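You operate a simulated robot arm through the tools that you are given. There is no shell and no other tool.

You are at the controls of a simulated robot arm. One attempt, no reset.

TASK
Spin the orange-cap bobbin up to its red ring, speed dial on 400.
Fine: bobbin on the seat, bobbin guard shut, band lever on TIGHT; twist lever, brake knob and other bobbins end as they began. Set down upright: what you pick out.

Only the result counts: the job must be done as asked and must still hold three seconds after the hand-in. Knocking over, shifting, dropping, spilling or breaking anything else fails it. A push-on lid holds only when it is set on centred and level and pressed home; a screw cap is set on level and turned clockwise until tight.

THE ROBOT
A 6-joint arm with a two-finger gripper, on a carriage that runs on a rail from [0.002, -1.737] to [-0.001, 0.603] (x, y) and turns from -2.042 to 3.77 rad about z. Base frame: it is fixed where the carriage stands at the start and does not move with it; the origin is on the floor, on the carriage's upright axis, x ahead of it, y to its left, z up. Readings come in m, rad, newtons and seconds.
With the tool pointing down near the work surface it reaches from about 0.68 to 0.72 m from the robot's upright axis, wherever it stands. Its first joint turns from -2.897 to 2.897 rad. Places, roughly: band lever [0.7, -0.1, 0.8]; bobbin guard [0.5, -0.1, 0.9]; bobbin seat of the spinning machine [0.5, 0.1, 0.8]; brake knob [0.4, 0.2, 0.8]; run button [0.4, -0.3, 0.8]; speed dial [0.5, -0.4, 0.8]; twist lever [0.5, -0.3, 0.8]. Payload 2.54 kg.
The TCP is the grasp point between the finger pads, 0.023 m short of the fingertips. In the tool frame z runs along the fingers and y along their closing line. Largest opening 0.126 m; the body of the gripper starts 0.082 m behind the TCP.
Orientation is told as [roll, pitch, yaw] about the base's x, y, z axes, in that order, counted from this pose: with the fingers straight down and closing along the base's y, the tool's x points along the base's -x, its y along +y and its z along -z.

THE INTERFACE
- The arm moves only by the tool servo_tool. Its argument "targets" is a list that holds one entry, the list of rows, each a list of 7 numbers: the shift along the base's x, y, z in mm, then the turn, a rotation vector about the base's x, y, z in rad, then the opening, from 0 (shut) to 1 (fully open). In form: [[[dx, dy, dz, wx, wy, wz, grip], ...]]. A call has 1 to 20 rows; each row shifts and turns the commanded pose from where the row before left it. A row lasts 0.2 s, in which the tool goes at most 0.05 m and 0.15 rad; a call with a longer step from one row to the next is refused whole, and so is a gripper value outside its range. A pose out of reach is approached as far as the arm can. The call stops where the force on the tool passes 40 N (or 10 N more than at its start, if that is more) or the arm is blocked; 0.2 s more then pass. Each finger halts on what it meets, pressing with about 29 N; the grip force reading is that of the motor and also rises with nothing between the fingers. The clock runs only during rows and for 0.2 s after the last one: add rows that do not move to give the fingers time. The reply holds the time, the measured pose of the TCP, the force on the tool along the base axes, the opening and the grip force, in the units named above and with some noise, with the torque about the TCP (base axes, N m) and any sound that the robot's microphone picked up.
- Cameras (640 x 400 px; columns grow to the right, rows downward): "scene" is now at [0.0633, 0.1799, 1.4389]; the picture's right is [-0.23, -0.97, 0.00], its down [-0.65, 0.15, -0.75] and it looks along [0.73, -0.17, -0.67] (base axes); focal length 253 px, centre (320, 200). "wrist" rides on the gripper at [0.082, 0.014, -0.122] in the tool frame; the picture's right is [-0.17, 0.99, 0.00], its down [-0.79, -0.13, -0.60] and it looks along [-0.59, -0.10, 0.80] (tool axes); focal length 243 px, centre (320, 200). There is no depth. A picture from a camera that has moved, and an enlarged one, comes with that camera's place and axes in the base frame and with its lens.
- camera(camera): a new picture of that camera. It takes no simulated time.
- move_column(by): slides the trunk up (or, below 0, down) by that many m; the arm and the scene camera ride with it, the base frame stays. It gives what a move gives, with no picture.
- drive_base(legs): drives the robot by 1 to 6 legs, each [ahead, left, turn to the left] in m, m and rad, along the robot's own axes; the way and the turn of a leg run together, so that a leg with both is an arc; at most 1.5 m and 3.142 rad a leg. The arm and the cameras ride along, it lands a little off, and it stops where it bumps. It keeps to its track: a leg is cut to what the track allows. It gives what a move gives.
- aim_head(pan, tilt): turns the head with the scene camera to pan (to the left, within 2.094 rad either way) and tilt (down, from -0.506 to 1.204), counted from straight ahead of the robot. It gives what a move gives.
- inspect(camera, box): a new picture of the part [left, top, right, bottom] of that camera's present view, enlarged. It takes no simulated time.
- finish_job(): hands the job in; it is judged then, once.

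Nothing tells you exact positions but the pictures and the camera data. Unless the task says otherwise, let go and move clear before handing in.

The tools are called after "Emit:" as a command line: name --argument value ..., lists and objects as JSON in quotes. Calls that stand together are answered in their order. servo_tool: Moves the arm, as the interface text tells. Its arguments: {"type":"object","properties":{"targets":{"type":"array","items":{"type":"array","items":{"type":"array","items":{"type":"number"}}}}},"required":["targets"]} The other tools are called the same way: move_column (by) slides the trunk up or down; drive_base (legs) drives the base; aim_head (pan, tilt) turns the head that bears the scene camera; camera (camera) takes a picture; inspect (camera, box) takes an enlarged picture of a part of a camera's view; finish_job () hands the job in.

At the start:

```text
t: 0.0
eef_pos: [0.5146, 0.0998, 1.139]
orientation: [0.0, 0.0, 0.001]
wrist_force: [-0.2, 0.0, 0.0]
ft_torque: [-0.01, -0.01, -0.01]
opening: 0.1262
gripper_force: 0.0
trunk travel left (down, up): [-0.25, 0.24]
robot x, y, heading: [0.0021, 0.0001, 0.001]
head pan, tilt: [-0.234, 0.73]
```

scene: 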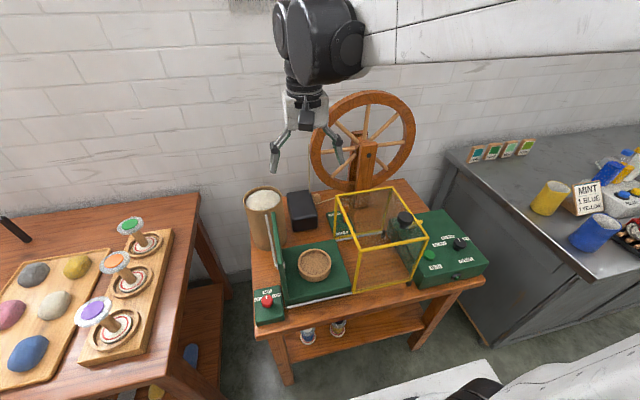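
wrist: 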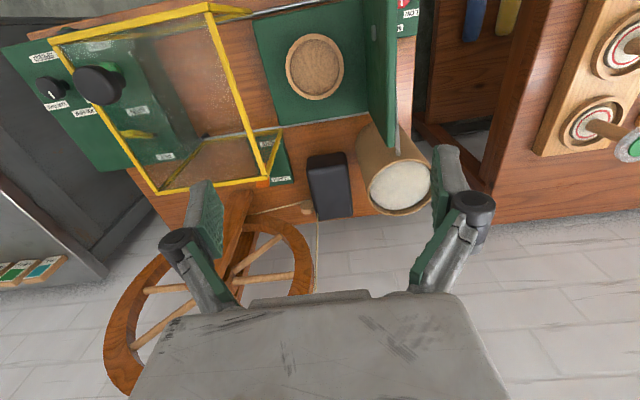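

I see a spinning machine on a table ahead, with three bobbins on a side table to the left. I'll look closer at the machine and the bobbins first.

Emit:
inspect --camera "scene" --box '[240, 170, 500, 335]'

Emit:
inspect --camera "scene" --box '[0, 200, 240, 400]'

Emit:
inspect --camera "wrist" --box '[0, 0, 320, 200]'

Emit:
inspect --camera "wrist" --box '[320, 0, 640, 200]'

```text
2.42 times, centred on (370, 252) of scene
camera zoom: at [0.0633, 0.1799, 1.4389], right [-0.23, -0.97, 0.0], down [-0.65, 0.15, -0.75], along [0.73, -0.17, -0.67], focal length 614 px, centre (199, 73)
```

zoom: 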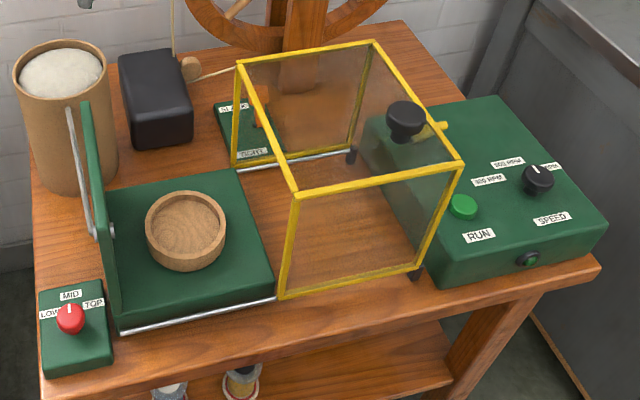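

```text
2.00 times, centred on (120, 300) of scene
camera zoom: at [0.0633, 0.1799, 1.4389], right [-0.23, -0.97, 0.0], down [-0.65, 0.15, -0.75], along [0.73, -0.17, -0.67], focal length 506 px, centre (720, 0)
```

zoom: 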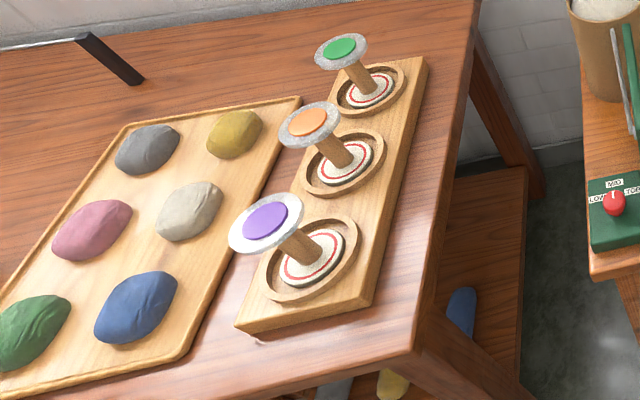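

```text
2.00 times, centred on (160, 100) of wrist
camera zoom: at [0.4322, 0.1151, 1.2597], right [0.17, 0.99, 0.0], down [0.79, -0.13, 0.6], along [0.59, -0.1, -0.8], focal length 485 px, centre (640, 400)
```

zoom: 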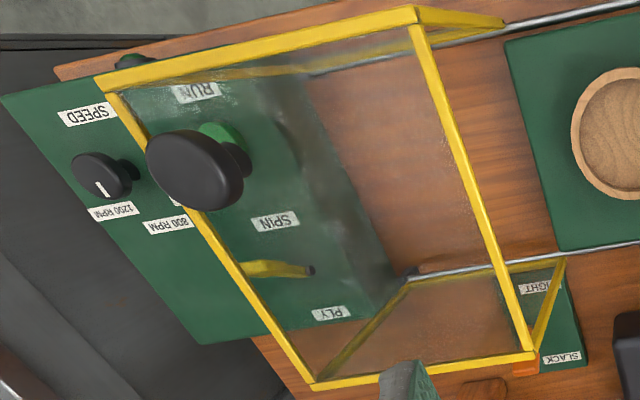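

```text
2.00 times, centred on (480, 100) of wrist
camera zoom: at [0.4322, 0.1151, 1.2597], right [0.17, 0.99, 0.0], down [0.79, -0.13, 0.6], along [0.59, -0.1, -0.8], focal length 485 px, centre (0, 400)
```

zoom: 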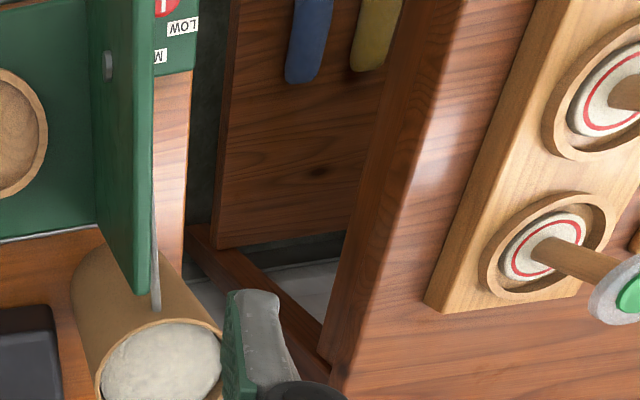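

The guard (yellow frame) stands open to the right of the seat, with a black knob on top. I'll zoom in on the labels of the dial, levers and knobs and on the orange bobbin.

Emit:
inspect --camera "scene" --box '[400, 205, 496, 285]'

Emit:
inspect --camera "scene" --box '[320, 195, 384, 245]'

Emit:
inspect --camera "scene" --box '[245, 275, 309, 325]'

Emit:
inspect --camera "scene" --box '[80, 210, 180, 360]'

Emit:
inspect --camera "wrist" --box '[0, 30, 192, 180]'

Emit:
inspect --camera "wrist" --box '[230, 0, 430, 220]'

```text
5.00 times, centred on (448, 245) of scene
camera zoom: at [0.0633, 0.1799, 1.4389], right [-0.23, -0.97, 0.0], down [-0.65, 0.15, -0.75], along [0.73, -0.17, -0.67], focal length 1266 px, centre (-320, -25)
```

zoom: 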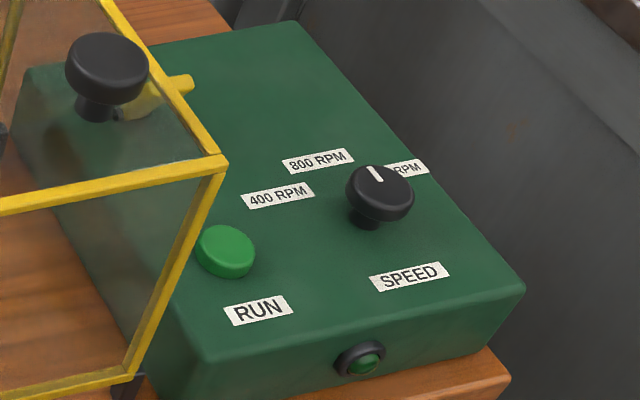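

```text
8.00 times, centred on (352, 220) of scene
camera zoom: at [0.0633, 0.1799, 1.4389], right [-0.23, -0.97, 0.0], down [-0.65, 0.15, -0.75], along [0.73, -0.17, -0.67], focal length 2025 px, centre (64, 40)
```

zoom: 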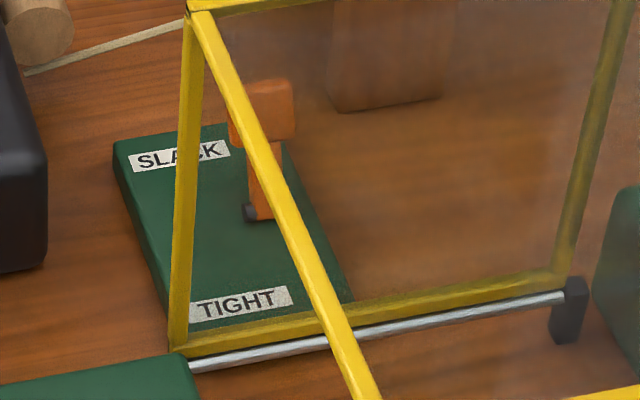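

```text
8.00 times, centred on (277, 300) of scene
camera zoom: at [0.0633, 0.1799, 1.4389], right [-0.23, -0.97, 0.0], down [-0.65, 0.15, -0.75], along [0.73, -0.17, -0.67], focal length 2025 px, centre (664, -600)
```

zoom: 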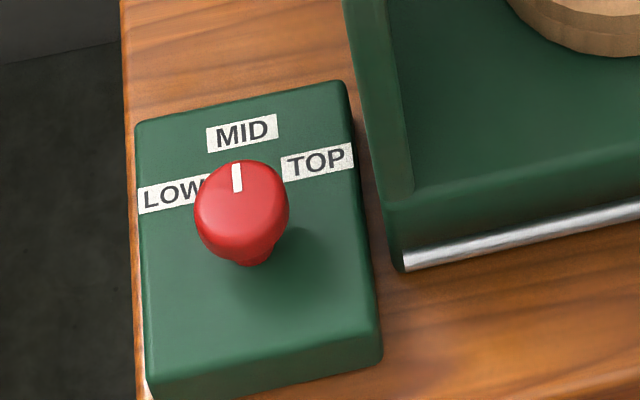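

```text
2.67 times, centred on (130, 285) of scene
camera zoom: at [0.0633, 0.1799, 1.4389], right [-0.23, -0.97, 0.0], down [-0.65, 0.15, -0.75], along [0.73, -0.17, -0.67], focal length 675 px, centre (827, -27)
```

zoom: 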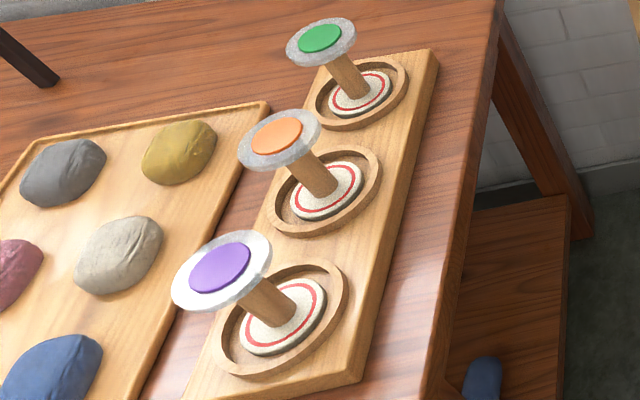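

```text
2.67 times, centred on (96, 105) of wrist
camera zoom: at [0.4322, 0.1151, 1.2597], right [0.17, 0.99, 0.0], down [0.79, -0.13, 0.6], along [0.59, -0.1, -0.8], focal length 647 px, centre (917, 453)
```

zoom: 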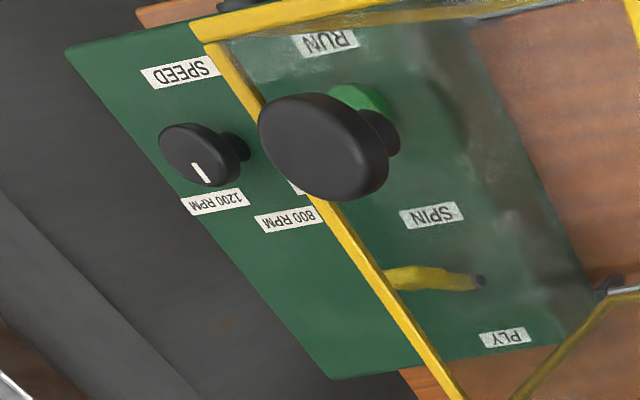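

```text
1.82 times, centred on (330, 110) of wrist
camera zoom: at [0.4322, 0.1151, 1.2597], right [0.17, 0.99, 0.0], down [0.79, -0.13, 0.6], along [0.59, -0.1, -0.8], focal length 441 px, centre (302, 364)
```

zoom: 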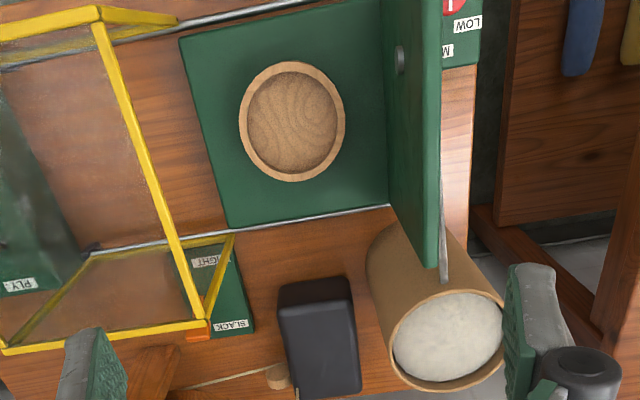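

The dial now points near 1200, the brake is on MID, the band lever is up by SLACK, and the orange bobbin stands at about (0.554, 0.604), top near z 0.89. I'll drive left along the rail to bring the bobbin within reach, then look again.

Emit:
drive_base --legs '[[0, 0.18, 0]]'

Emit:
aim_head --pan 0.6 --tilt 0.75

Emit:
camera --camera "scene"

Emit:
camera --camera "wrist"

```text
t: 1.5
eef_pos: [0.5156, 0.2785, 1.138]
orientation: [0.0, 0.001, 0.002]
wrist_force: [-0.4, 0.0, -0.1]
ft_torque: [0.01, -0.01, -0.02]
opening: 0.1261
gripper_force: 0.1
trunk travel left (down, up): [-0.25, 0.24]
robot x, y, heading: [-0.0018, 0.1802, 0.001]
head pan, tilt: [-0.234, 0.73]
```

```text
t: 2.7
eef_pos: [0.5141, 0.2793, 1.1395]
orientation: [-0.001, 0.0, 0.003]
wrist_force: [-0.3, -1.0, 0.2]
ft_torque: [0.01, 0.01, -0.01]
opening: 0.1259
gripper_force: 0.1
trunk travel left (down, up): [-0.25, 0.24]
robot x, y, heading: [-0.0018, 0.1782, -0.002]
head pan, tilt: [0.6, 0.75]
```

```text
taken
camera scene: at [0.0498, 0.4241, 1.4372], right [0.57, -0.82, 0.0], down [-0.56, -0.39, -0.73], along [0.6, 0.41, -0.68], focal length 253 px, centre (320, 200)
```

scene: 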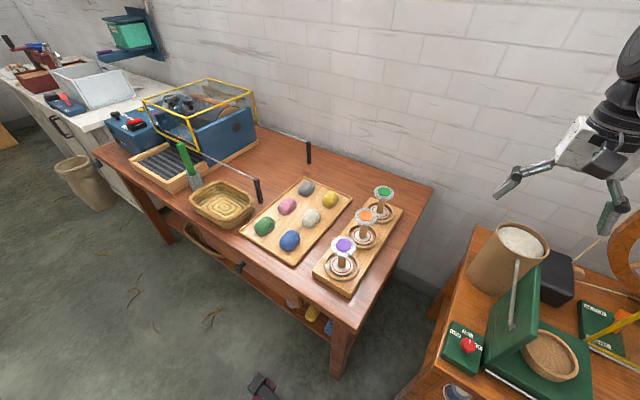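

```text
taken
camera wrist: at [0.4319, 0.2935, 1.2597], right [0.16, 0.99, 0.0], down [0.79, -0.13, 0.6], along [0.59, -0.1, -0.8], focal length 243 px, centre (320, 200)
```

wrist: 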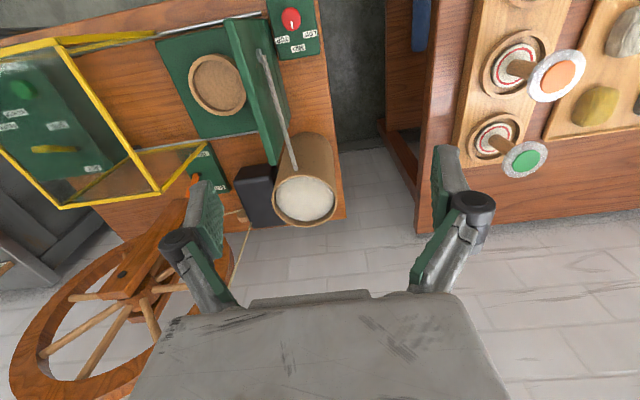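

The bobbins are now in view from both cameras. I'll zoom in on the orange one from each to fix its position.

Emit:
inspect --camera "scene" --box '[310, 170, 420, 300]'

Emit:
inspect --camera "wrist" --box '[440, 0, 640, 200]'

```text
3.08 times, centred on (365, 235) of scene
camera zoom: at [0.0498, 0.4241, 1.4372], right [0.57, -0.82, 0.0], down [-0.56, -0.39, -0.73], along [0.6, 0.41, -0.68], focal length 779 px, centre (182, 92)
```

zoom: 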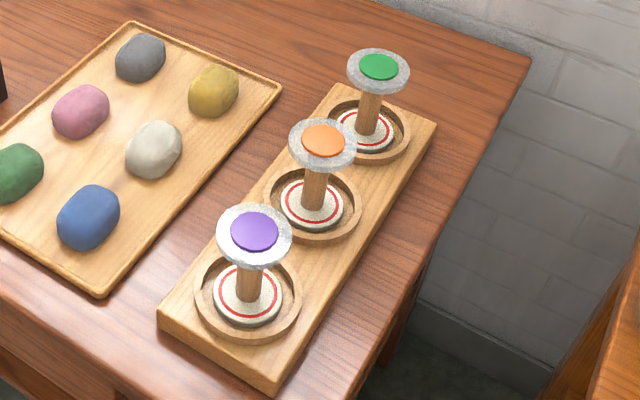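

```text
2.00 times, centred on (540, 100) of wrist
camera zoom: at [0.4319, 0.2935, 1.2597], right [0.16, 0.99, 0.0], down [0.79, -0.13, 0.6], along [0.59, -0.1, -0.8], focal length 485 px, centre (-120, 400)
```

zoom: 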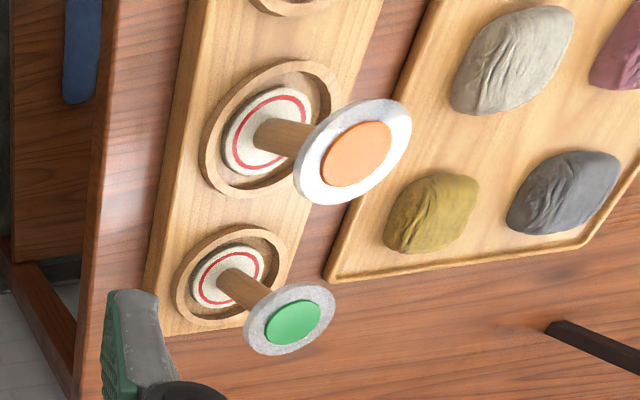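

The orange cap is at about (0.549, 0.602), top near z 0.895, and the flange is about 65 mm wide. I'll move over it at a safe height and check with the wrist camera.

Emit:
servo_tool --targets '[[[3.5, 32.3, 0, 0, 0, 0, 1], [3.5, 32.3, 0, 0, 0, 0, 1], [3.5, 32.3, 0, 0, 0, 0, 1], [3.5, 32.3, 0, 0, 0, 0, 1], [3.5, 32.3, 0, 0, 0, 0, 1], [3.5, 32.3, 0, 0, 0, 0, 1], [3.5, 32.3, 0, 0, 0, 0, 1], [3.5, 32.3, 0, 0, 0, 0, 1], [3.5, 32.3, 0, 0, 0, 0, 1], [3.5, 32.3, 0, 0, 0, 0, 1], [0, 0, -40, 0, 0, 0, 1], [0, 0, -40, 0, 0, 0, 1], [0, 0, 0, 0, 0, 0, 1]]]'

Emit:
camera --camera "wrist"

Emit:
camera --camera "scene"

```text
t: 5.5
eef_pos: [0.5515, 0.6038, 1.0581]
orientation: [-0.001, 0.0, 0.0]
wrist_force: [-0.2, 0.0, 0.1]
ft_torque: [0.01, 0.02, 0.01]
opening: 0.1261
gripper_force: 0.0
trunk travel left (down, up): [-0.25, 0.24]
robot x, y, heading: [0.0007, 0.1761, 0.001]
head pan, tilt: [0.6, 0.75]
```

```text
taken
camera wrist: at [0.4681, 0.6173, 1.1796], right [0.16, 0.99, 0.0], down [0.79, -0.13, 0.6], along [0.59, -0.1, -0.8], focal length 243 px, centre (320, 200)
```

wrist: 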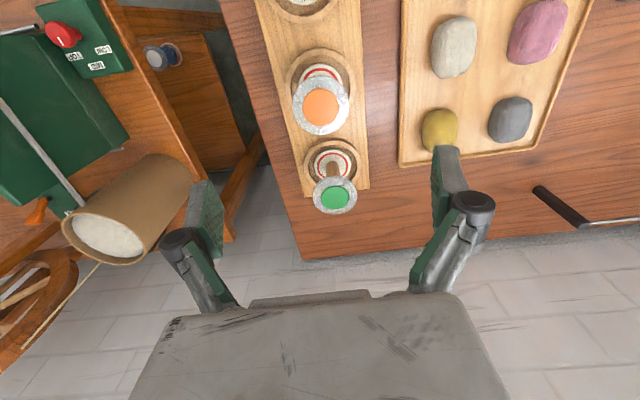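

```text
taken
camera scene: at [0.05, 0.4243, 1.4372], right [0.57, -0.82, 0.0], down [-0.56, -0.39, -0.73], along [0.6, 0.41, -0.68], focal length 253 px, centre (320, 200)
```

scene: 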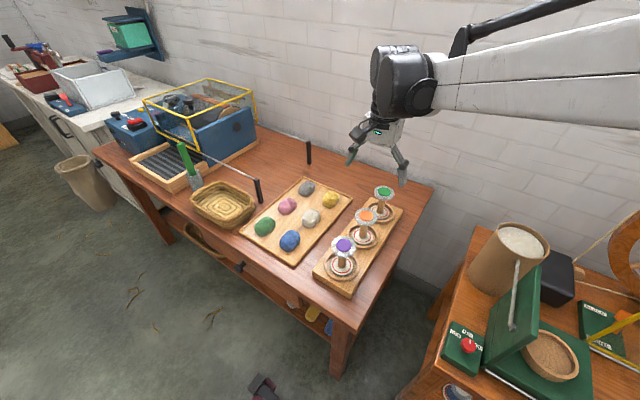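

The gripper is roughly above the orange bobbin. I'll zoom in to refine alignment before descending.

Emit:
inspect --camera "wrist" --box '[260, 40, 400, 220]'

Emit:
inspect --camera "scene" --box '[310, 120, 430, 270]'

```text
2.22 times, centred on (330, 130) of wrist
camera zoom: at [0.4681, 0.6173, 1.1796], right [0.16, 0.99, 0.0], down [0.79, -0.13, 0.6], along [0.59, -0.1, -0.8], focal length 539 px, centre (298, 356)
```

zoom: 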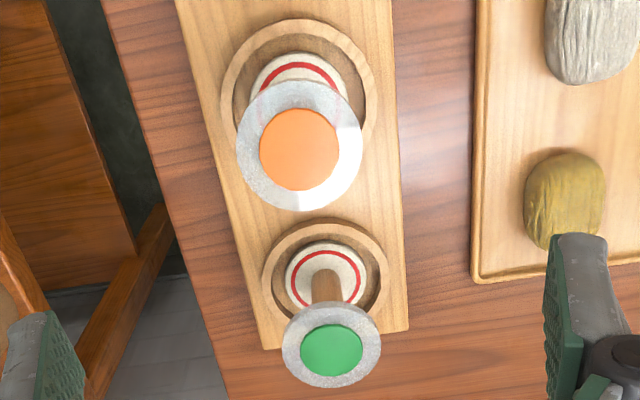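

```text
2.67 times, centred on (370, 195) of scene
camera zoom: at [0.05, 0.4243, 1.4372], right [0.57, -0.82, 0.0], down [-0.56, -0.39, -0.73], along [0.6, 0.41, -0.68], focal length 675 px, centre (187, 213)
```

zoom: 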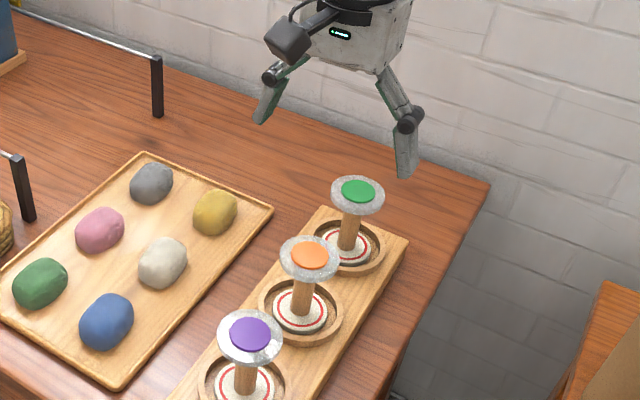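

Cap centre confirmed at about (0.549, 0.604). I'll descend around its flange, staying open, and check before closing.

Emit:
servo_tool --targets '[[[-2.5, 0, -30, 0, 0, 0, 1], [0, 0, -30, 0, 0, 0, 1], [0, 0, -30, 0, 0, 0, 1], [0, 0, -30, 0, 0, 0, 1], [0, 0, -25, 0, 0, 0, 1], [0, 0, -25, 0, 0, 0, 1], [0, 0, 0, 0, 0, 0, 1]]]'

Emit:
inspect --camera "wrist" --box '[160, 40, 500, 260]'

Emit:
inspect --camera "scene" --box '[310, 150, 430, 270]'

```text
t: 7.1
eef_pos: [0.5455, 0.602, 0.8896]
orientation: [-0.001, -0.001, 0.002]
wrist_force: [0.1, 0.2, -0.1]
ft_torque: [0.02, 0.02, -0.02]
opening: 0.1259
gripper_force: 0.0
trunk travel left (down, up): [-0.25, 0.24]
robot x, y, heading: [-0.0019, 0.1762, 0.004]
head pan, tilt: [0.6, 0.75]
```

```text
1.82 times, centred on (330, 150) of wrist
camera zoom: at [0.4626, 0.6162, 1.0096], right [0.16, 0.99, 0.0], down [0.79, -0.13, 0.6], along [0.59, -0.1, -0.8], focal length 441 px, centre (302, 291)
```

zoom: 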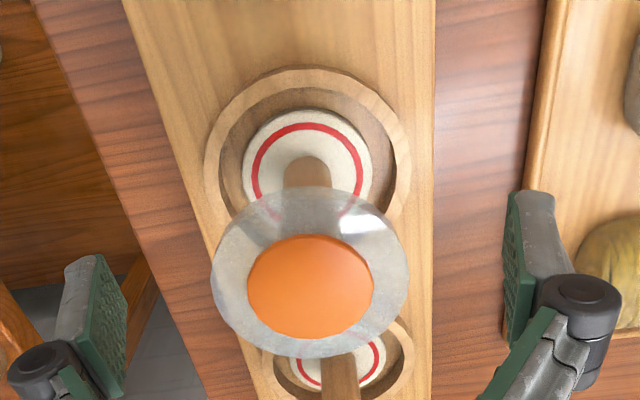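

```text
3.33 times, centred on (370, 210) of scene
camera zoom: at [0.05, 0.4243, 1.4372], right [0.57, -0.82, 0.0], down [-0.56, -0.39, -0.73], along [0.6, 0.41, -0.68], focal length 844 px, centre (153, 167)
```

zoom: 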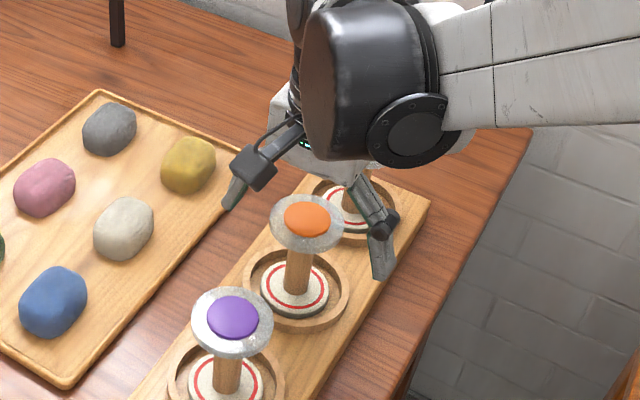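

The flange sits between the fingers, a few mm ahead of centre. I'll nudge to centre, lower slightly, and close.

Emit:
servo_tool --targets '[[[3.5, 2, -5, 0, 0, 0, 1], [0, 0, 0, 0, 0, 0, 0.6], [0, 0, 0, 0, 0, 0, 0.4], [0, 0, 0, 0, 0, 0, 0.3], [0, 0, 0, 0, 0, 0, 0.3], [0, 0, 0, 0, 0, 0, 0.3]]]'

Emit:
inspect --camera "wrist" --box '[160, 40, 500, 260]'

Emit:
inspect --camera "scene" --box '[310, 150, 430, 270]'

```text
t: 8.5
eef_pos: [0.5495, 0.6034, 0.8838]
orientation: [0.001, -0.001, 0.001]
wrist_force: [0.3, -0.3, 0.3]
ft_torque: [0.02, -0.01, -0.02]
opening: 0.0619
gripper_force: 29.7
trunk travel left (down, up): [-0.25, 0.24]
robot x, y, heading: [-0.0003, 0.1769, 0.003]
head pan, tilt: [0.6, 0.75]
```

```text
1.82 times, centred on (330, 150) of wrist
camera zoom: at [0.4669, 0.6181, 1.0051], right [0.16, 0.99, 0.0], down [0.79, -0.13, 0.6], along [0.59, -0.1, -0.8], focal length 441 px, centre (302, 291)
```

zoom: 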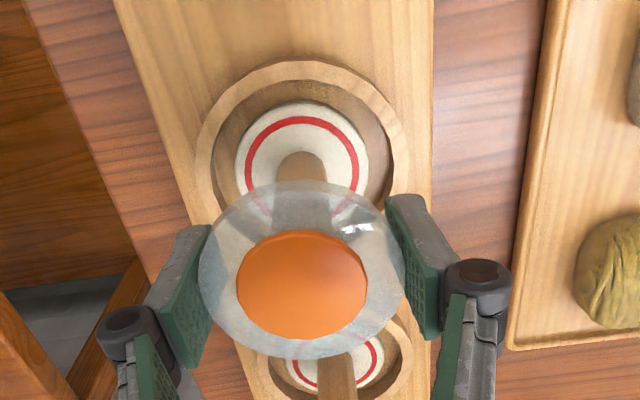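

```text
3.33 times, centred on (370, 210) of scene
camera zoom: at [0.0498, 0.4242, 1.4372], right [0.57, -0.82, 0.0], down [-0.56, -0.39, -0.73], along [0.6, 0.41, -0.68], focal length 844 px, centre (153, 167)
```

zoom: 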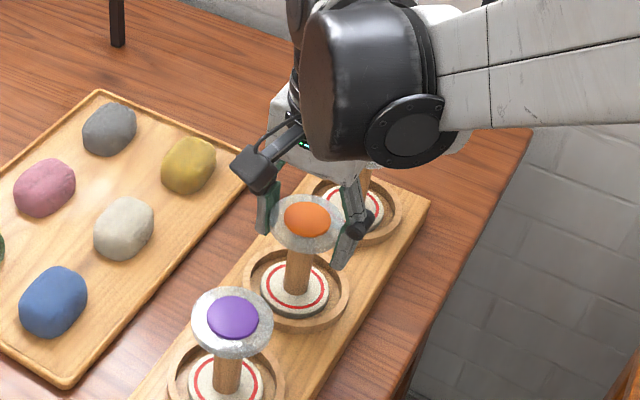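

The flange is gripped (opening 62 mm). Next I lift straight up and check that the bobbin comes along.

Emit:
servo_tool --targets '[[[0, 0, 10, 0, 0, 0, 0.3], [0, 0, 15, 0, 0, 0, 0.3], [0, 0, 20, 0, 0, 0, 0.3], [0, 0, 25, 0, 0, 0, 0.3], [0, 0, 30, 0, 0, 0, 0.3], [0, 0, 30, 0, 0, 0, 0.3], [0, 0, 30, 0, 0, 0, 0.3], [0, 0, 30, 0, 0, 0, 0.3], [0, 0, 0, 0, 0, 0, 0.3]]]'

Emit:
camera --camera "wrist"

Emit:
inspect --camera "scene" --box '[300, 90, 440, 270]'

```text
t: 10.5
eef_pos: [0.5506, 0.6041, 1.0741]
orientation: [-0.001, -0.002, 0.003]
wrist_force: [-0.6, -0.7, 0.1]
ft_torque: [0.0, -0.02, 0.0]
opening: 0.0617
gripper_force: 29.2
trunk travel left (down, up): [-0.25, 0.24]
robot x, y, heading: [0.0034, 0.1765, 0.006]
head pan, tilt: [0.6, 0.75]
```

```text
taken
camera wrist: at [0.4682, 0.6187, 1.1954], right [0.16, 0.99, 0.0], down [0.79, -0.13, 0.6], along [0.59, -0.1, -0.8], focal length 243 px, centre (320, 200)
```

wrist: 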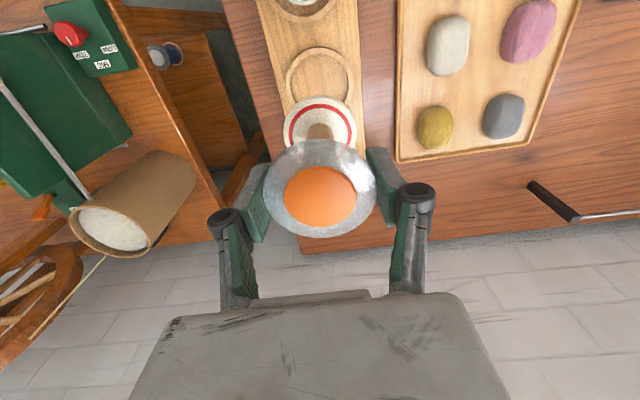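

```text
2.22 times, centred on (370, 180) of scene
camera zoom: at [0.0495, 0.4241, 1.4372], right [0.57, -0.82, 0.0], down [-0.56, -0.39, -0.73], along [0.6, 0.41, -0.68], focal length 562 px, centre (209, 244)
```

zoom: 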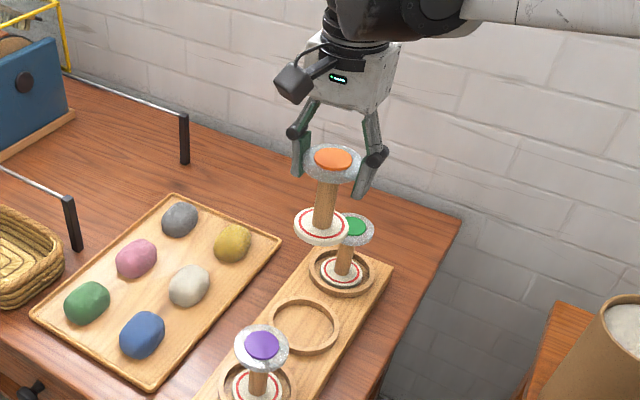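

The bobbin hangs upright in the grip. I'll raise a bit and carry it over to the seat at height, then look down at the seat.

Emit:
servo_tool --targets '[[[0, 0, 25, 0, 0, 0, 0.3], [0, 0, 25, 0, 0, 0, 0.3], [-4, -30, 0, 0, 0, 0, 0.3], [-4, -30, 0, 0, 0, 0, 0.3], [-4, -30, 0, 0, 0, 0, 0.3], [-4, -30, 0, 0, 0, 0, 0.3], [-4, -30, 0, 0, 0, 0, 0.3], [-4, -30, 0, 0, 0, 0, 0.3], [-4, -30, 0, 0, 0, 0, 0.3], [-4, -30, 0, 0, 0, 0, 0.3], [-4, -30, 0, 0, 0, 0, 0.3], [-4, -30, 0, 0, 0, 0, 0.3], [-4, -30, 0, 0, 0, 0, 0.3], [-4, -30, 0, 0, 0, 0, 0.3], [-4, -30, 0, 0, 0, 0, 0.3], [-4, -30, 0, 0, 0, 0, 0.3], [-4, -30, 0, 0, 0, 0, 0.3], [0, -30, 0, 0, 0, 0, 0.3], [0, -20, 0, 0, 0, 0, 0.3], [0, 0, 0, 0, 0, 0, 0.3]]]'

Emit:
aim_head --pan -0.1 --tilt 0.75

Emit:
camera --camera "wrist"

Emit:
camera --camera "scene"

```text
t: 14.7
eef_pos: [0.4893, 0.1037, 1.123]
orientation: [0.0, 0.0, 0.0]
wrist_force: [-0.2, -0.2, -0.3]
ft_torque: [-0.01, 0.01, -0.01]
opening: 0.062
gripper_force: 29.1
trunk travel left (down, up): [-0.25, 0.24]
robot x, y, heading: [-0.0008, 0.1786, -0.0]
head pan, tilt: [0.6, 0.75]
```

```text
t: 15.7
eef_pos: [0.4898, 0.1048, 1.1233]
orientation: [0.0, 0.0, 0.002]
wrist_force: [-0.3, 0.4, -0.6]
ft_torque: [0.01, 0.04, 0.02]
opening: 0.0617
gripper_force: 29.3
trunk travel left (down, up): [-0.25, 0.24]
robot x, y, heading: [0.0011, 0.1769, 0.0]
head pan, tilt: [-0.099, 0.75]
```

```text
taken
camera wrist: at [0.4074, 0.1198, 1.2439], right [0.16, 0.99, 0.0], down [0.79, -0.13, 0.6], along [0.59, -0.1, -0.8], focal length 243 px, centre (320, 200)
```

wrist: 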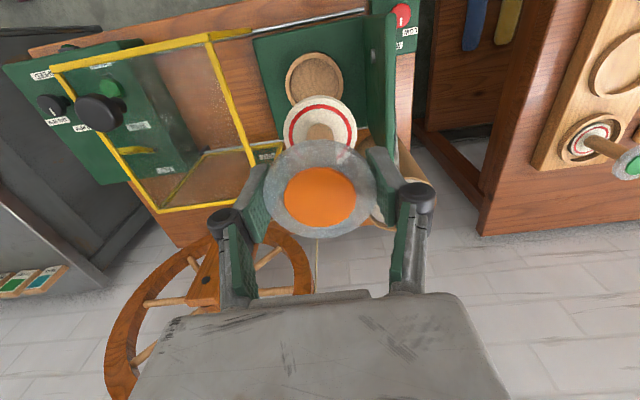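

```text
taken
camera scene: at [0.0639, 0.3692, 1.4372], right [-0.1, -1.0, 0.0], down [-0.68, 0.07, -0.73], along [0.73, -0.07, -0.68], focal length 253 px, centre (320, 200)
```

scene: 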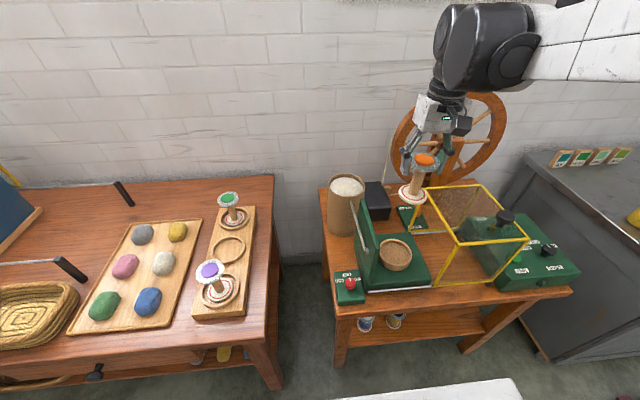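

The bobbin is now above the machine. I'll zoom in on the seat from both cameras to locate it precisely.

Emit:
inspect --camera "scene" --box '[330, 140, 450, 300]'

Emit:
inspect --camera "wrist" --box '[240, 0, 440, 160]'

```text
2.50 times, centred on (390, 220) of scene
camera zoom: at [0.0639, 0.3692, 1.4372], right [-0.1, -1.0, 0.0], down [-0.68, 0.07, -0.73], along [0.73, -0.07, -0.68], focal length 633 px, centre (145, 150)
```

zoom: 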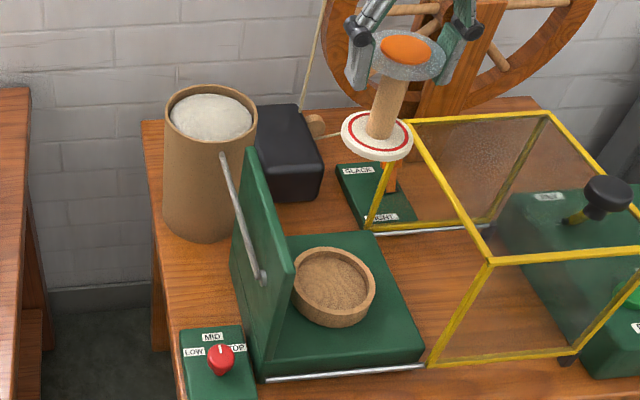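

```text
2.50 times, centred on (340, 80) of wrist
camera zoom: at [0.4074, 0.1198, 1.2439], right [0.16, 0.99, 0.0], down [0.79, -0.13, 0.6], along [0.59, -0.1, -0.8], focal length 606 px, centre (270, 500)
```

zoom: 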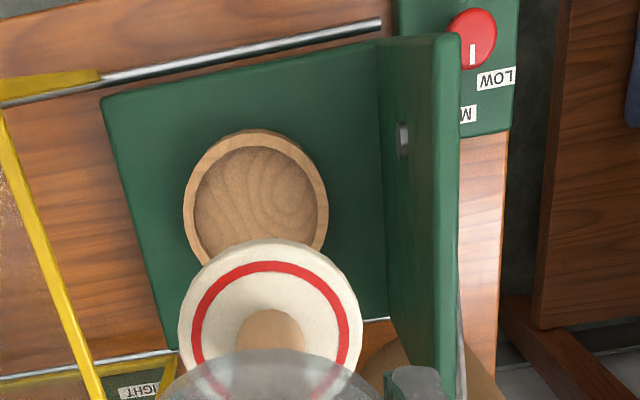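

The seat centre comes out at about (0.488, 0.097), rim z near 0.805, inner width about 80 mm against the bobbin's 65 mm. I'll shift over it and lower the trunk part of the way.

Emit:
servo_tool --targets '[[[0, -7.5, 0, 0, 0, 0, 0.3], [0, 0, 0, 0, 0, 0, 0.3]]]'

Emit:
move_column --by -0.16

Emit:
camera --camera "wrist"

Emit:
camera --camera "scene"

```text
t: 16.3
eef_pos: [0.4898, 0.0979, 1.1237]
orientation: [-0.001, -0.001, 0.001]
wrist_force: [0.1, 0.1, -0.5]
ft_torque: [0.01, -0.06, 0.02]
opening: 0.0618
gripper_force: 29.3
trunk travel left (down, up): [-0.25, 0.24]
robot x, y, heading: [0.0015, 0.18, -0.001]
head pan, tilt: [-0.099, 0.75]
```

```text
t: 18.2
eef_pos: [0.4894, 0.0977, 0.9637]
orientation: [0.001, 0.001, 0.002]
wrist_force: [-0.5, -0.5, -1.2]
ft_torque: [-0.01, -0.01, 0.03]
opening: 0.062
gripper_force: 28.8
trunk travel left (down, up): [-0.09, 0.4]
robot x, y, heading: [-0.0033, 0.1782, 0.001]
head pan, tilt: [-0.099, 0.75]
```

```text
taken
camera wrist: at [0.4077, 0.1123, 1.0845], right [0.16, 0.99, 0.0], down [0.79, -0.13, 0.6], along [0.59, -0.1, -0.8], focal length 243 px, centre (320, 200)
```

wrist: 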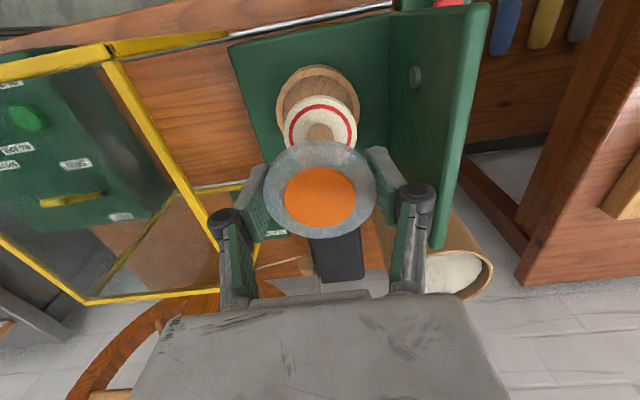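

```text
taken
camera scene: at [0.0639, 0.3691, 1.2773], right [-0.1, -1.0, 0.0], down [-0.68, 0.07, -0.73], along [0.73, -0.07, -0.68], focal length 253 px, centre (320, 200)
```

scene: 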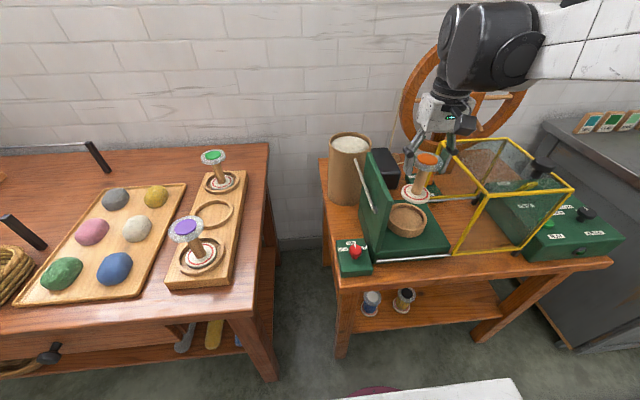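

Emit:
inspect --camera "wrist" --box '[240, 40, 400, 180]'

Emit:
inspect --camera "scene" --box '[340, 120, 480, 280]'

```text
2.86 times, centred on (320, 110) of wrist
camera zoom: at [0.4077, 0.1123, 1.0845], right [0.16, 0.99, 0.0], down [0.79, -0.13, 0.6], along [0.59, -0.1, -0.8], focal length 693 px, centre (320, 457)
```

zoom: 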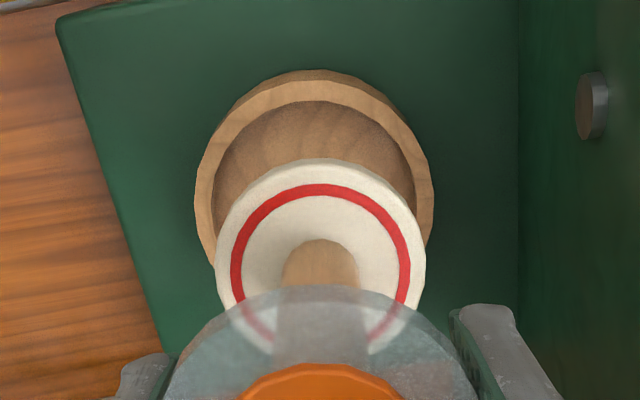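

```text
2.50 times, centred on (410, 200) of scene
camera zoom: at [0.0639, 0.3691, 1.2773], right [-0.1, -1.0, 0.0], down [-0.68, 0.07, -0.73], along [0.73, -0.07, -0.68], focal length 633 px, centre (95, 200)
```

zoom: 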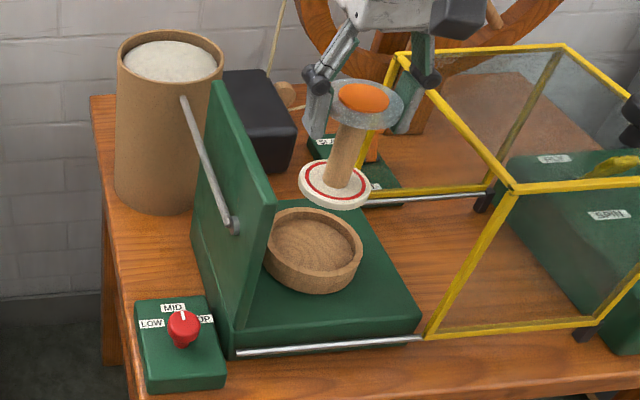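

Alignment is good to within 2 mm. I'll nudge by that and descend slowly into the cup.

Emit:
servo_tool --targets '[[[-1, -1.5, -10, 0, 0, 0, 0.3], [0, 0, -15, 0, 0, 0, 0.3], [0, 0, -15, 0, 0, 0, 0.3], [0, 0, -15, 0, 0, 0, 0.3], [0, 0, -10, 0, 0, 0, 0.3], [0, 0, 0, 0, 0, 0, 0.3]]]'

Emit:
inspect --camera "wrist" --box '[240, 40, 400, 180]'

Emit:
inspect --camera "scene" --box '[340, 120, 480, 280]'

```text
t: 19.6
eef_pos: [0.4903, 0.0971, 0.8992]
orientation: [-0.001, -0.001, 0.002]
wrist_force: [-0.8, -0.5, -1.5]
ft_torque: [0.02, -0.02, 0.02]
opening: 0.0616
gripper_force: 29.0
trunk travel left (down, up): [-0.09, 0.4]
robot x, y, heading: [0.0014, 0.177, 0.007]
head pan, tilt: [-0.099, 0.75]
```

```text
2.86 times, centred on (320, 110) of wrist
camera zoom: at [0.4073, 0.1119, 1.0199], right [0.16, 0.99, 0.0], down [0.79, -0.13, 0.6], along [0.59, -0.1, -0.8], focal length 693 px, centre (320, 457)
```

zoom: 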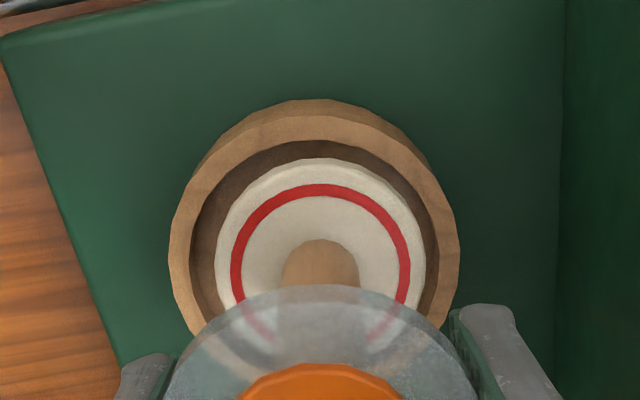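

```text
2.50 times, centred on (410, 200) of scene
camera zoom: at [0.0639, 0.3691, 1.2772], right [-0.1, -1.0, 0.0], down [-0.68, 0.07, -0.73], along [0.73, -0.07, -0.68], focal length 633 px, centre (95, 200)
```

zoom: 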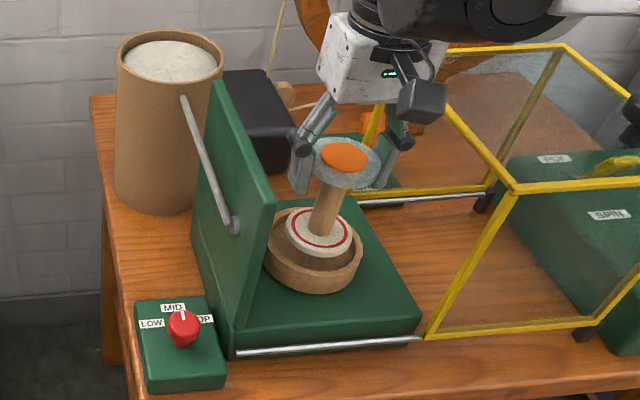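

It hovers just inside the cup, about 3 mm off in x and y. I'll correct that and lower until contact.

Emit:
servo_tool --targets '[[[3, -3, 0, 0, 0, 0, 0.3], [0, 0, -5, 0, 0, 0, 0.3], [0, 0, -4, 0, 0, 0, 0.3], [0, 0, 0, 0, 0, 0, 0.3]]]'

Emit:
inspect --camera "wrist" --box '[240, 40, 400, 180]'

Emit:
inspect --camera "scene" --box '[370, 150, 450, 250]'

```text
t: 20.6
eef_pos: [0.4922, 0.0946, 0.8897]
orientation: [0.001, 0.0, 0.003]
wrist_force: [-0.1, 0.2, -1.5]
ft_torque: [0.01, -0.02, -0.02]
opening: 0.0616
gripper_force: 28.6
trunk travel left (down, up): [-0.09, 0.4]
robot x, y, heading: [0.0011, 0.1763, 0.004]
head pan, tilt: [-0.099, 0.75]
```

```text
2.86 times, centred on (320, 110) of wrist
camera zoom: at [0.4093, 0.1075, 1.0106], right [0.16, 0.99, 0.0], down [0.79, -0.13, 0.6], along [0.59, -0.1, -0.8], focal length 693 px, centre (320, 457)
```

zoom: 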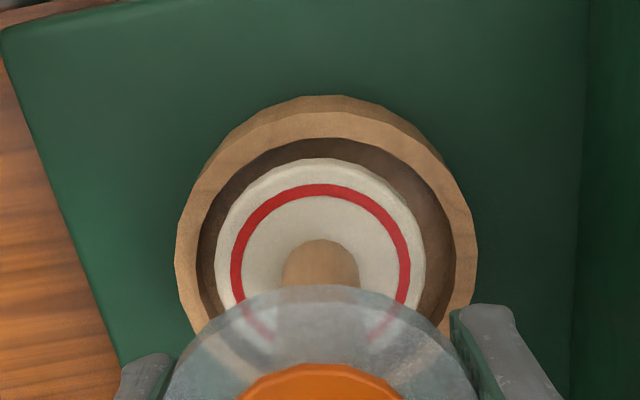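

```text
4.00 times, centred on (410, 200) of scene
camera zoom: at [0.0639, 0.3691, 1.2772], right [-0.1, -1.0, 0.0], down [-0.68, 0.07, -0.73], along [0.73, -0.07, -0.68], focal length 1012 px, centre (-40, 200)
```

zoom: 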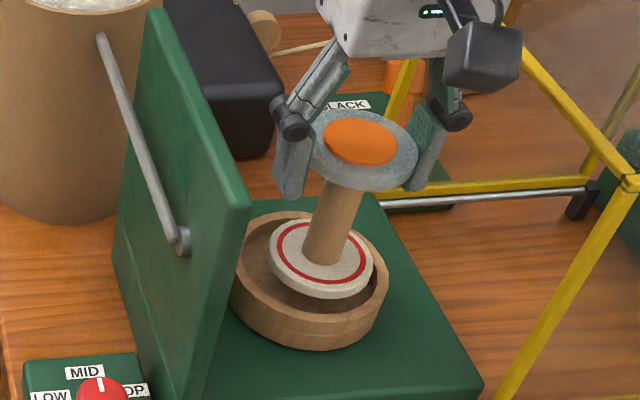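

The cameras suggest the bobbin is still a few mm short of centre in x. I'll shift forward slightly and lower a little more, then recheck.

Emit:
servo_tool --targets '[[[4, 1.5, 0, 0, 0, 0, 0.3], [0, 0, -4, 0, 0, 0, 0.3], [0, 0, -3, 0, 0, 0, 0.3], [0, 0, 0, 0, 0, 0, 0.3]]]'

Emit:
inspect --camera "wrist" --box '[240, 40, 400, 180]'

Emit:
inspect --camera "scene" --box '[370, 150, 450, 250]'

```text
t: 21.6
eef_pos: [0.4965, 0.0944, 0.8827]
orientation: [0.001, 0.001, 0.003]
wrist_force: [-0.3, 0.0, -0.2]
ft_torque: [0.04, 0.0, 0.01]
opening: 0.0618
gripper_force: 29.1
trunk travel left (down, up): [-0.09, 0.4]
robot x, y, heading: [-0.0011, 0.178, -0.003]
head pan, tilt: [-0.099, 0.75]
```

```text
2.86 times, centred on (320, 110) of wrist
camera zoom: at [0.4138, 0.1091, 1.0037], right [0.16, 0.99, 0.0], down [0.79, -0.13, 0.6], along [0.59, -0.1, -0.8], focal length 693 px, centre (320, 457)
```

zoom: 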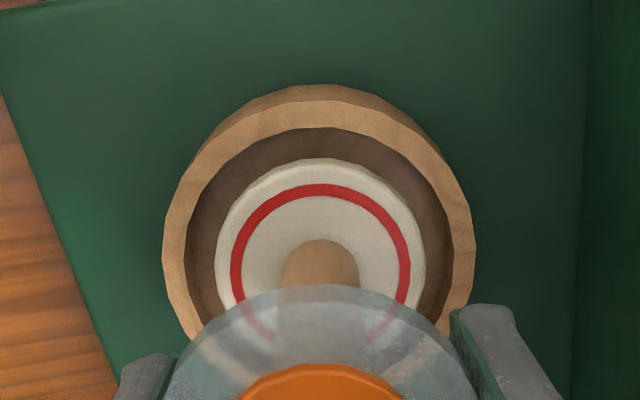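

```text
4.00 times, centred on (410, 200) of scene
camera zoom: at [0.0639, 0.3691, 1.2772], right [-0.1, -1.0, 0.0], down [-0.68, 0.07, -0.73], along [0.73, -0.07, -0.68], focal length 1012 px, centre (-40, 200)
```

zoom: 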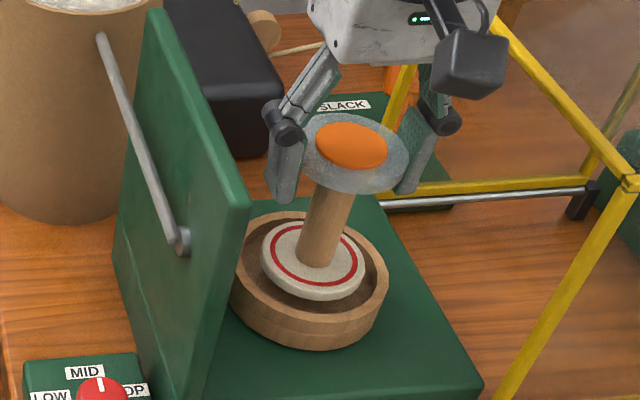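

Centring now looks good from both views. I'll continue lowering in small steps, watching the force.

Emit:
servo_tool --targets '[[[0, 1, -2, 0, 0, 0, 0.3], [0, 0, -2, 0, 0, 0, 0.3], [0, 0, -2, 0, 0, 0, 0.3], [0, 0, 0, 0, 0, 0, 0.3]]]'

Emit:
inspect --camera "scene" --box '[370, 150, 450, 250]'

```text
t: 22.6
eef_pos: [0.4959, 0.0968, 0.8771]
orientation: [0.0, 0.001, 0.002]
wrist_force: [-0.1, -0.5, -1.1]
ft_torque: [-0.01, 0.0, 0.03]
opening: 0.0615
gripper_force: 29.2
trunk travel left (down, up): [-0.09, 0.4]
robot x, y, heading: [0.0009, 0.1793, 0.002]
head pan, tilt: [-0.099, 0.75]
```

```text
4.00 times, centred on (410, 200) of scene
camera zoom: at [0.0639, 0.3691, 1.2772], right [-0.1, -1.0, 0.0], down [-0.68, 0.07, -0.73], along [0.73, -0.07, -0.68], focal length 1012 px, centre (-40, 200)
```

zoom: 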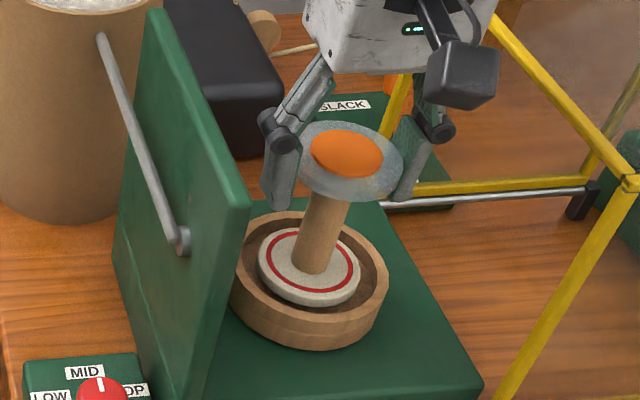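

Emit:
servo_tool --targets '[[[0, 0, -2, 0, 0, 0, 0.3], [0, 0, -2, 0, 0, 0, 0.3], [0, 0, -2, 0, 0, 0, 0.3], [0, 0, 0, 0, 0, 0, 0.3]]]'

Emit:
inspect --camera "scene" --box '[370, 150, 450, 250]'

Emit:
inspect --camera "wrist" --box '[240, 40, 400, 180]'

```text
t: 23.6
eef_pos: [0.4961, 0.096, 0.8701]
orientation: [0.0, -0.002, 0.002]
wrist_force: [-0.3, 0.6, -0.9]
ft_torque: [0.0, -0.03, 0.01]
opening: 0.0616
gripper_force: 29.1
trunk travel left (down, up): [-0.09, 0.4]
robot x, y, heading: [-0.0031, 0.1754, 0.001]
head pan, tilt: [-0.099, 0.75]
```

```text
4.00 times, centred on (410, 200) of scene
camera zoom: at [0.0639, 0.3691, 1.2772], right [-0.1, -1.0, 0.0], down [-0.68, 0.07, -0.73], along [0.73, -0.07, -0.68], focal length 1012 px, centre (-40, 200)
```

zoom: 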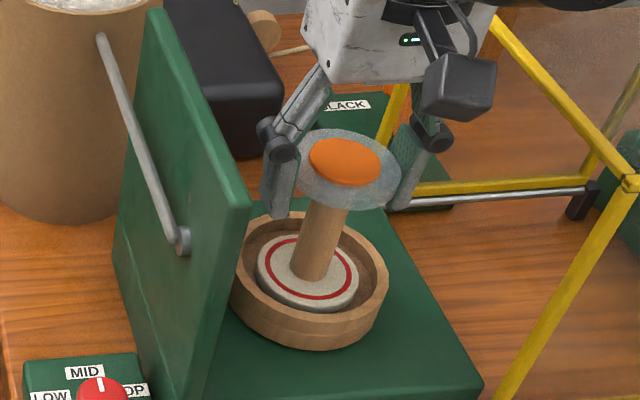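

```text
2.86 times, centred on (320, 110) of wrist
camera zoom: at [0.4132, 0.1102, 0.9917], right [0.16, 0.99, 0.0], down [0.79, -0.13, 0.6], along [0.59, -0.1, -0.8], focal length 693 px, centre (320, 457)
```

zoom: 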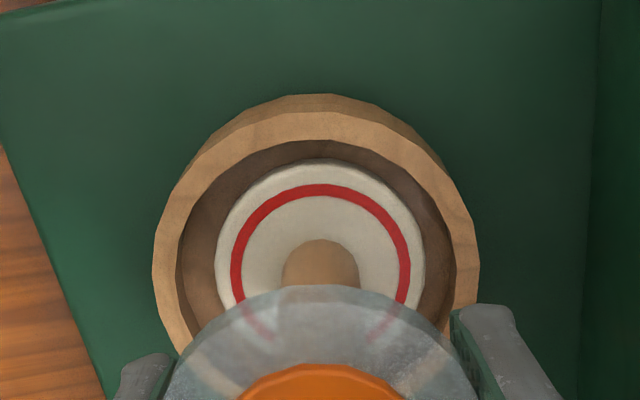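

Emit:
servo_tool --targets '[[[0, -1, -2, 0, 0, 0, 0.3], [0, 0, -1.5, 0, 0, 0, 0.3], [0, 0, -1.5, 0, 0, 0, 0.3], [0, 0, 0, 0, 0, 0, 0.3]]]'

Emit:
inspect --camera "scene" --box '[370, 150, 450, 250]'

```text
t: 24.6
eef_pos: [0.4958, 0.095, 0.8661]
orientation: [0.001, -0.001, 0.001]
wrist_force: [1.5, -2.2, 21.3]
ft_torque: [-0.03, 0.03, -0.01]
opening: 0.0617
gripper_force: 29.3
trunk travel left (down, up): [-0.09, 0.4]
robot x, y, heading: [-0.0022, 0.1783, 0.003]
head pan, tilt: [-0.099, 0.75]
```

```text
4.00 times, centred on (410, 200) of scene
camera zoom: at [0.0631, 0.3691, 1.2774], right [-0.1, -1.0, 0.0], down [-0.68, 0.07, -0.73], along [0.73, -0.07, -0.68], focal length 1012 px, centre (-40, 200)
```

zoom: 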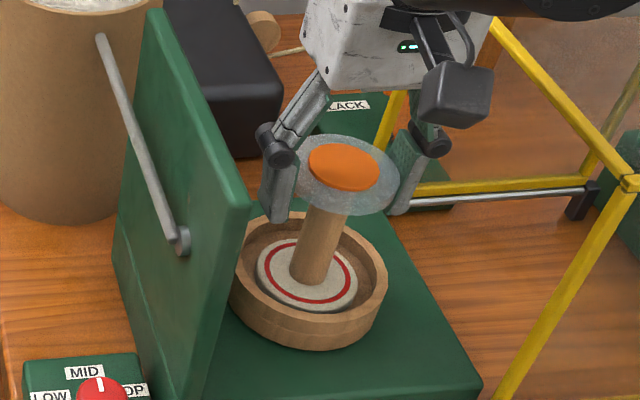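

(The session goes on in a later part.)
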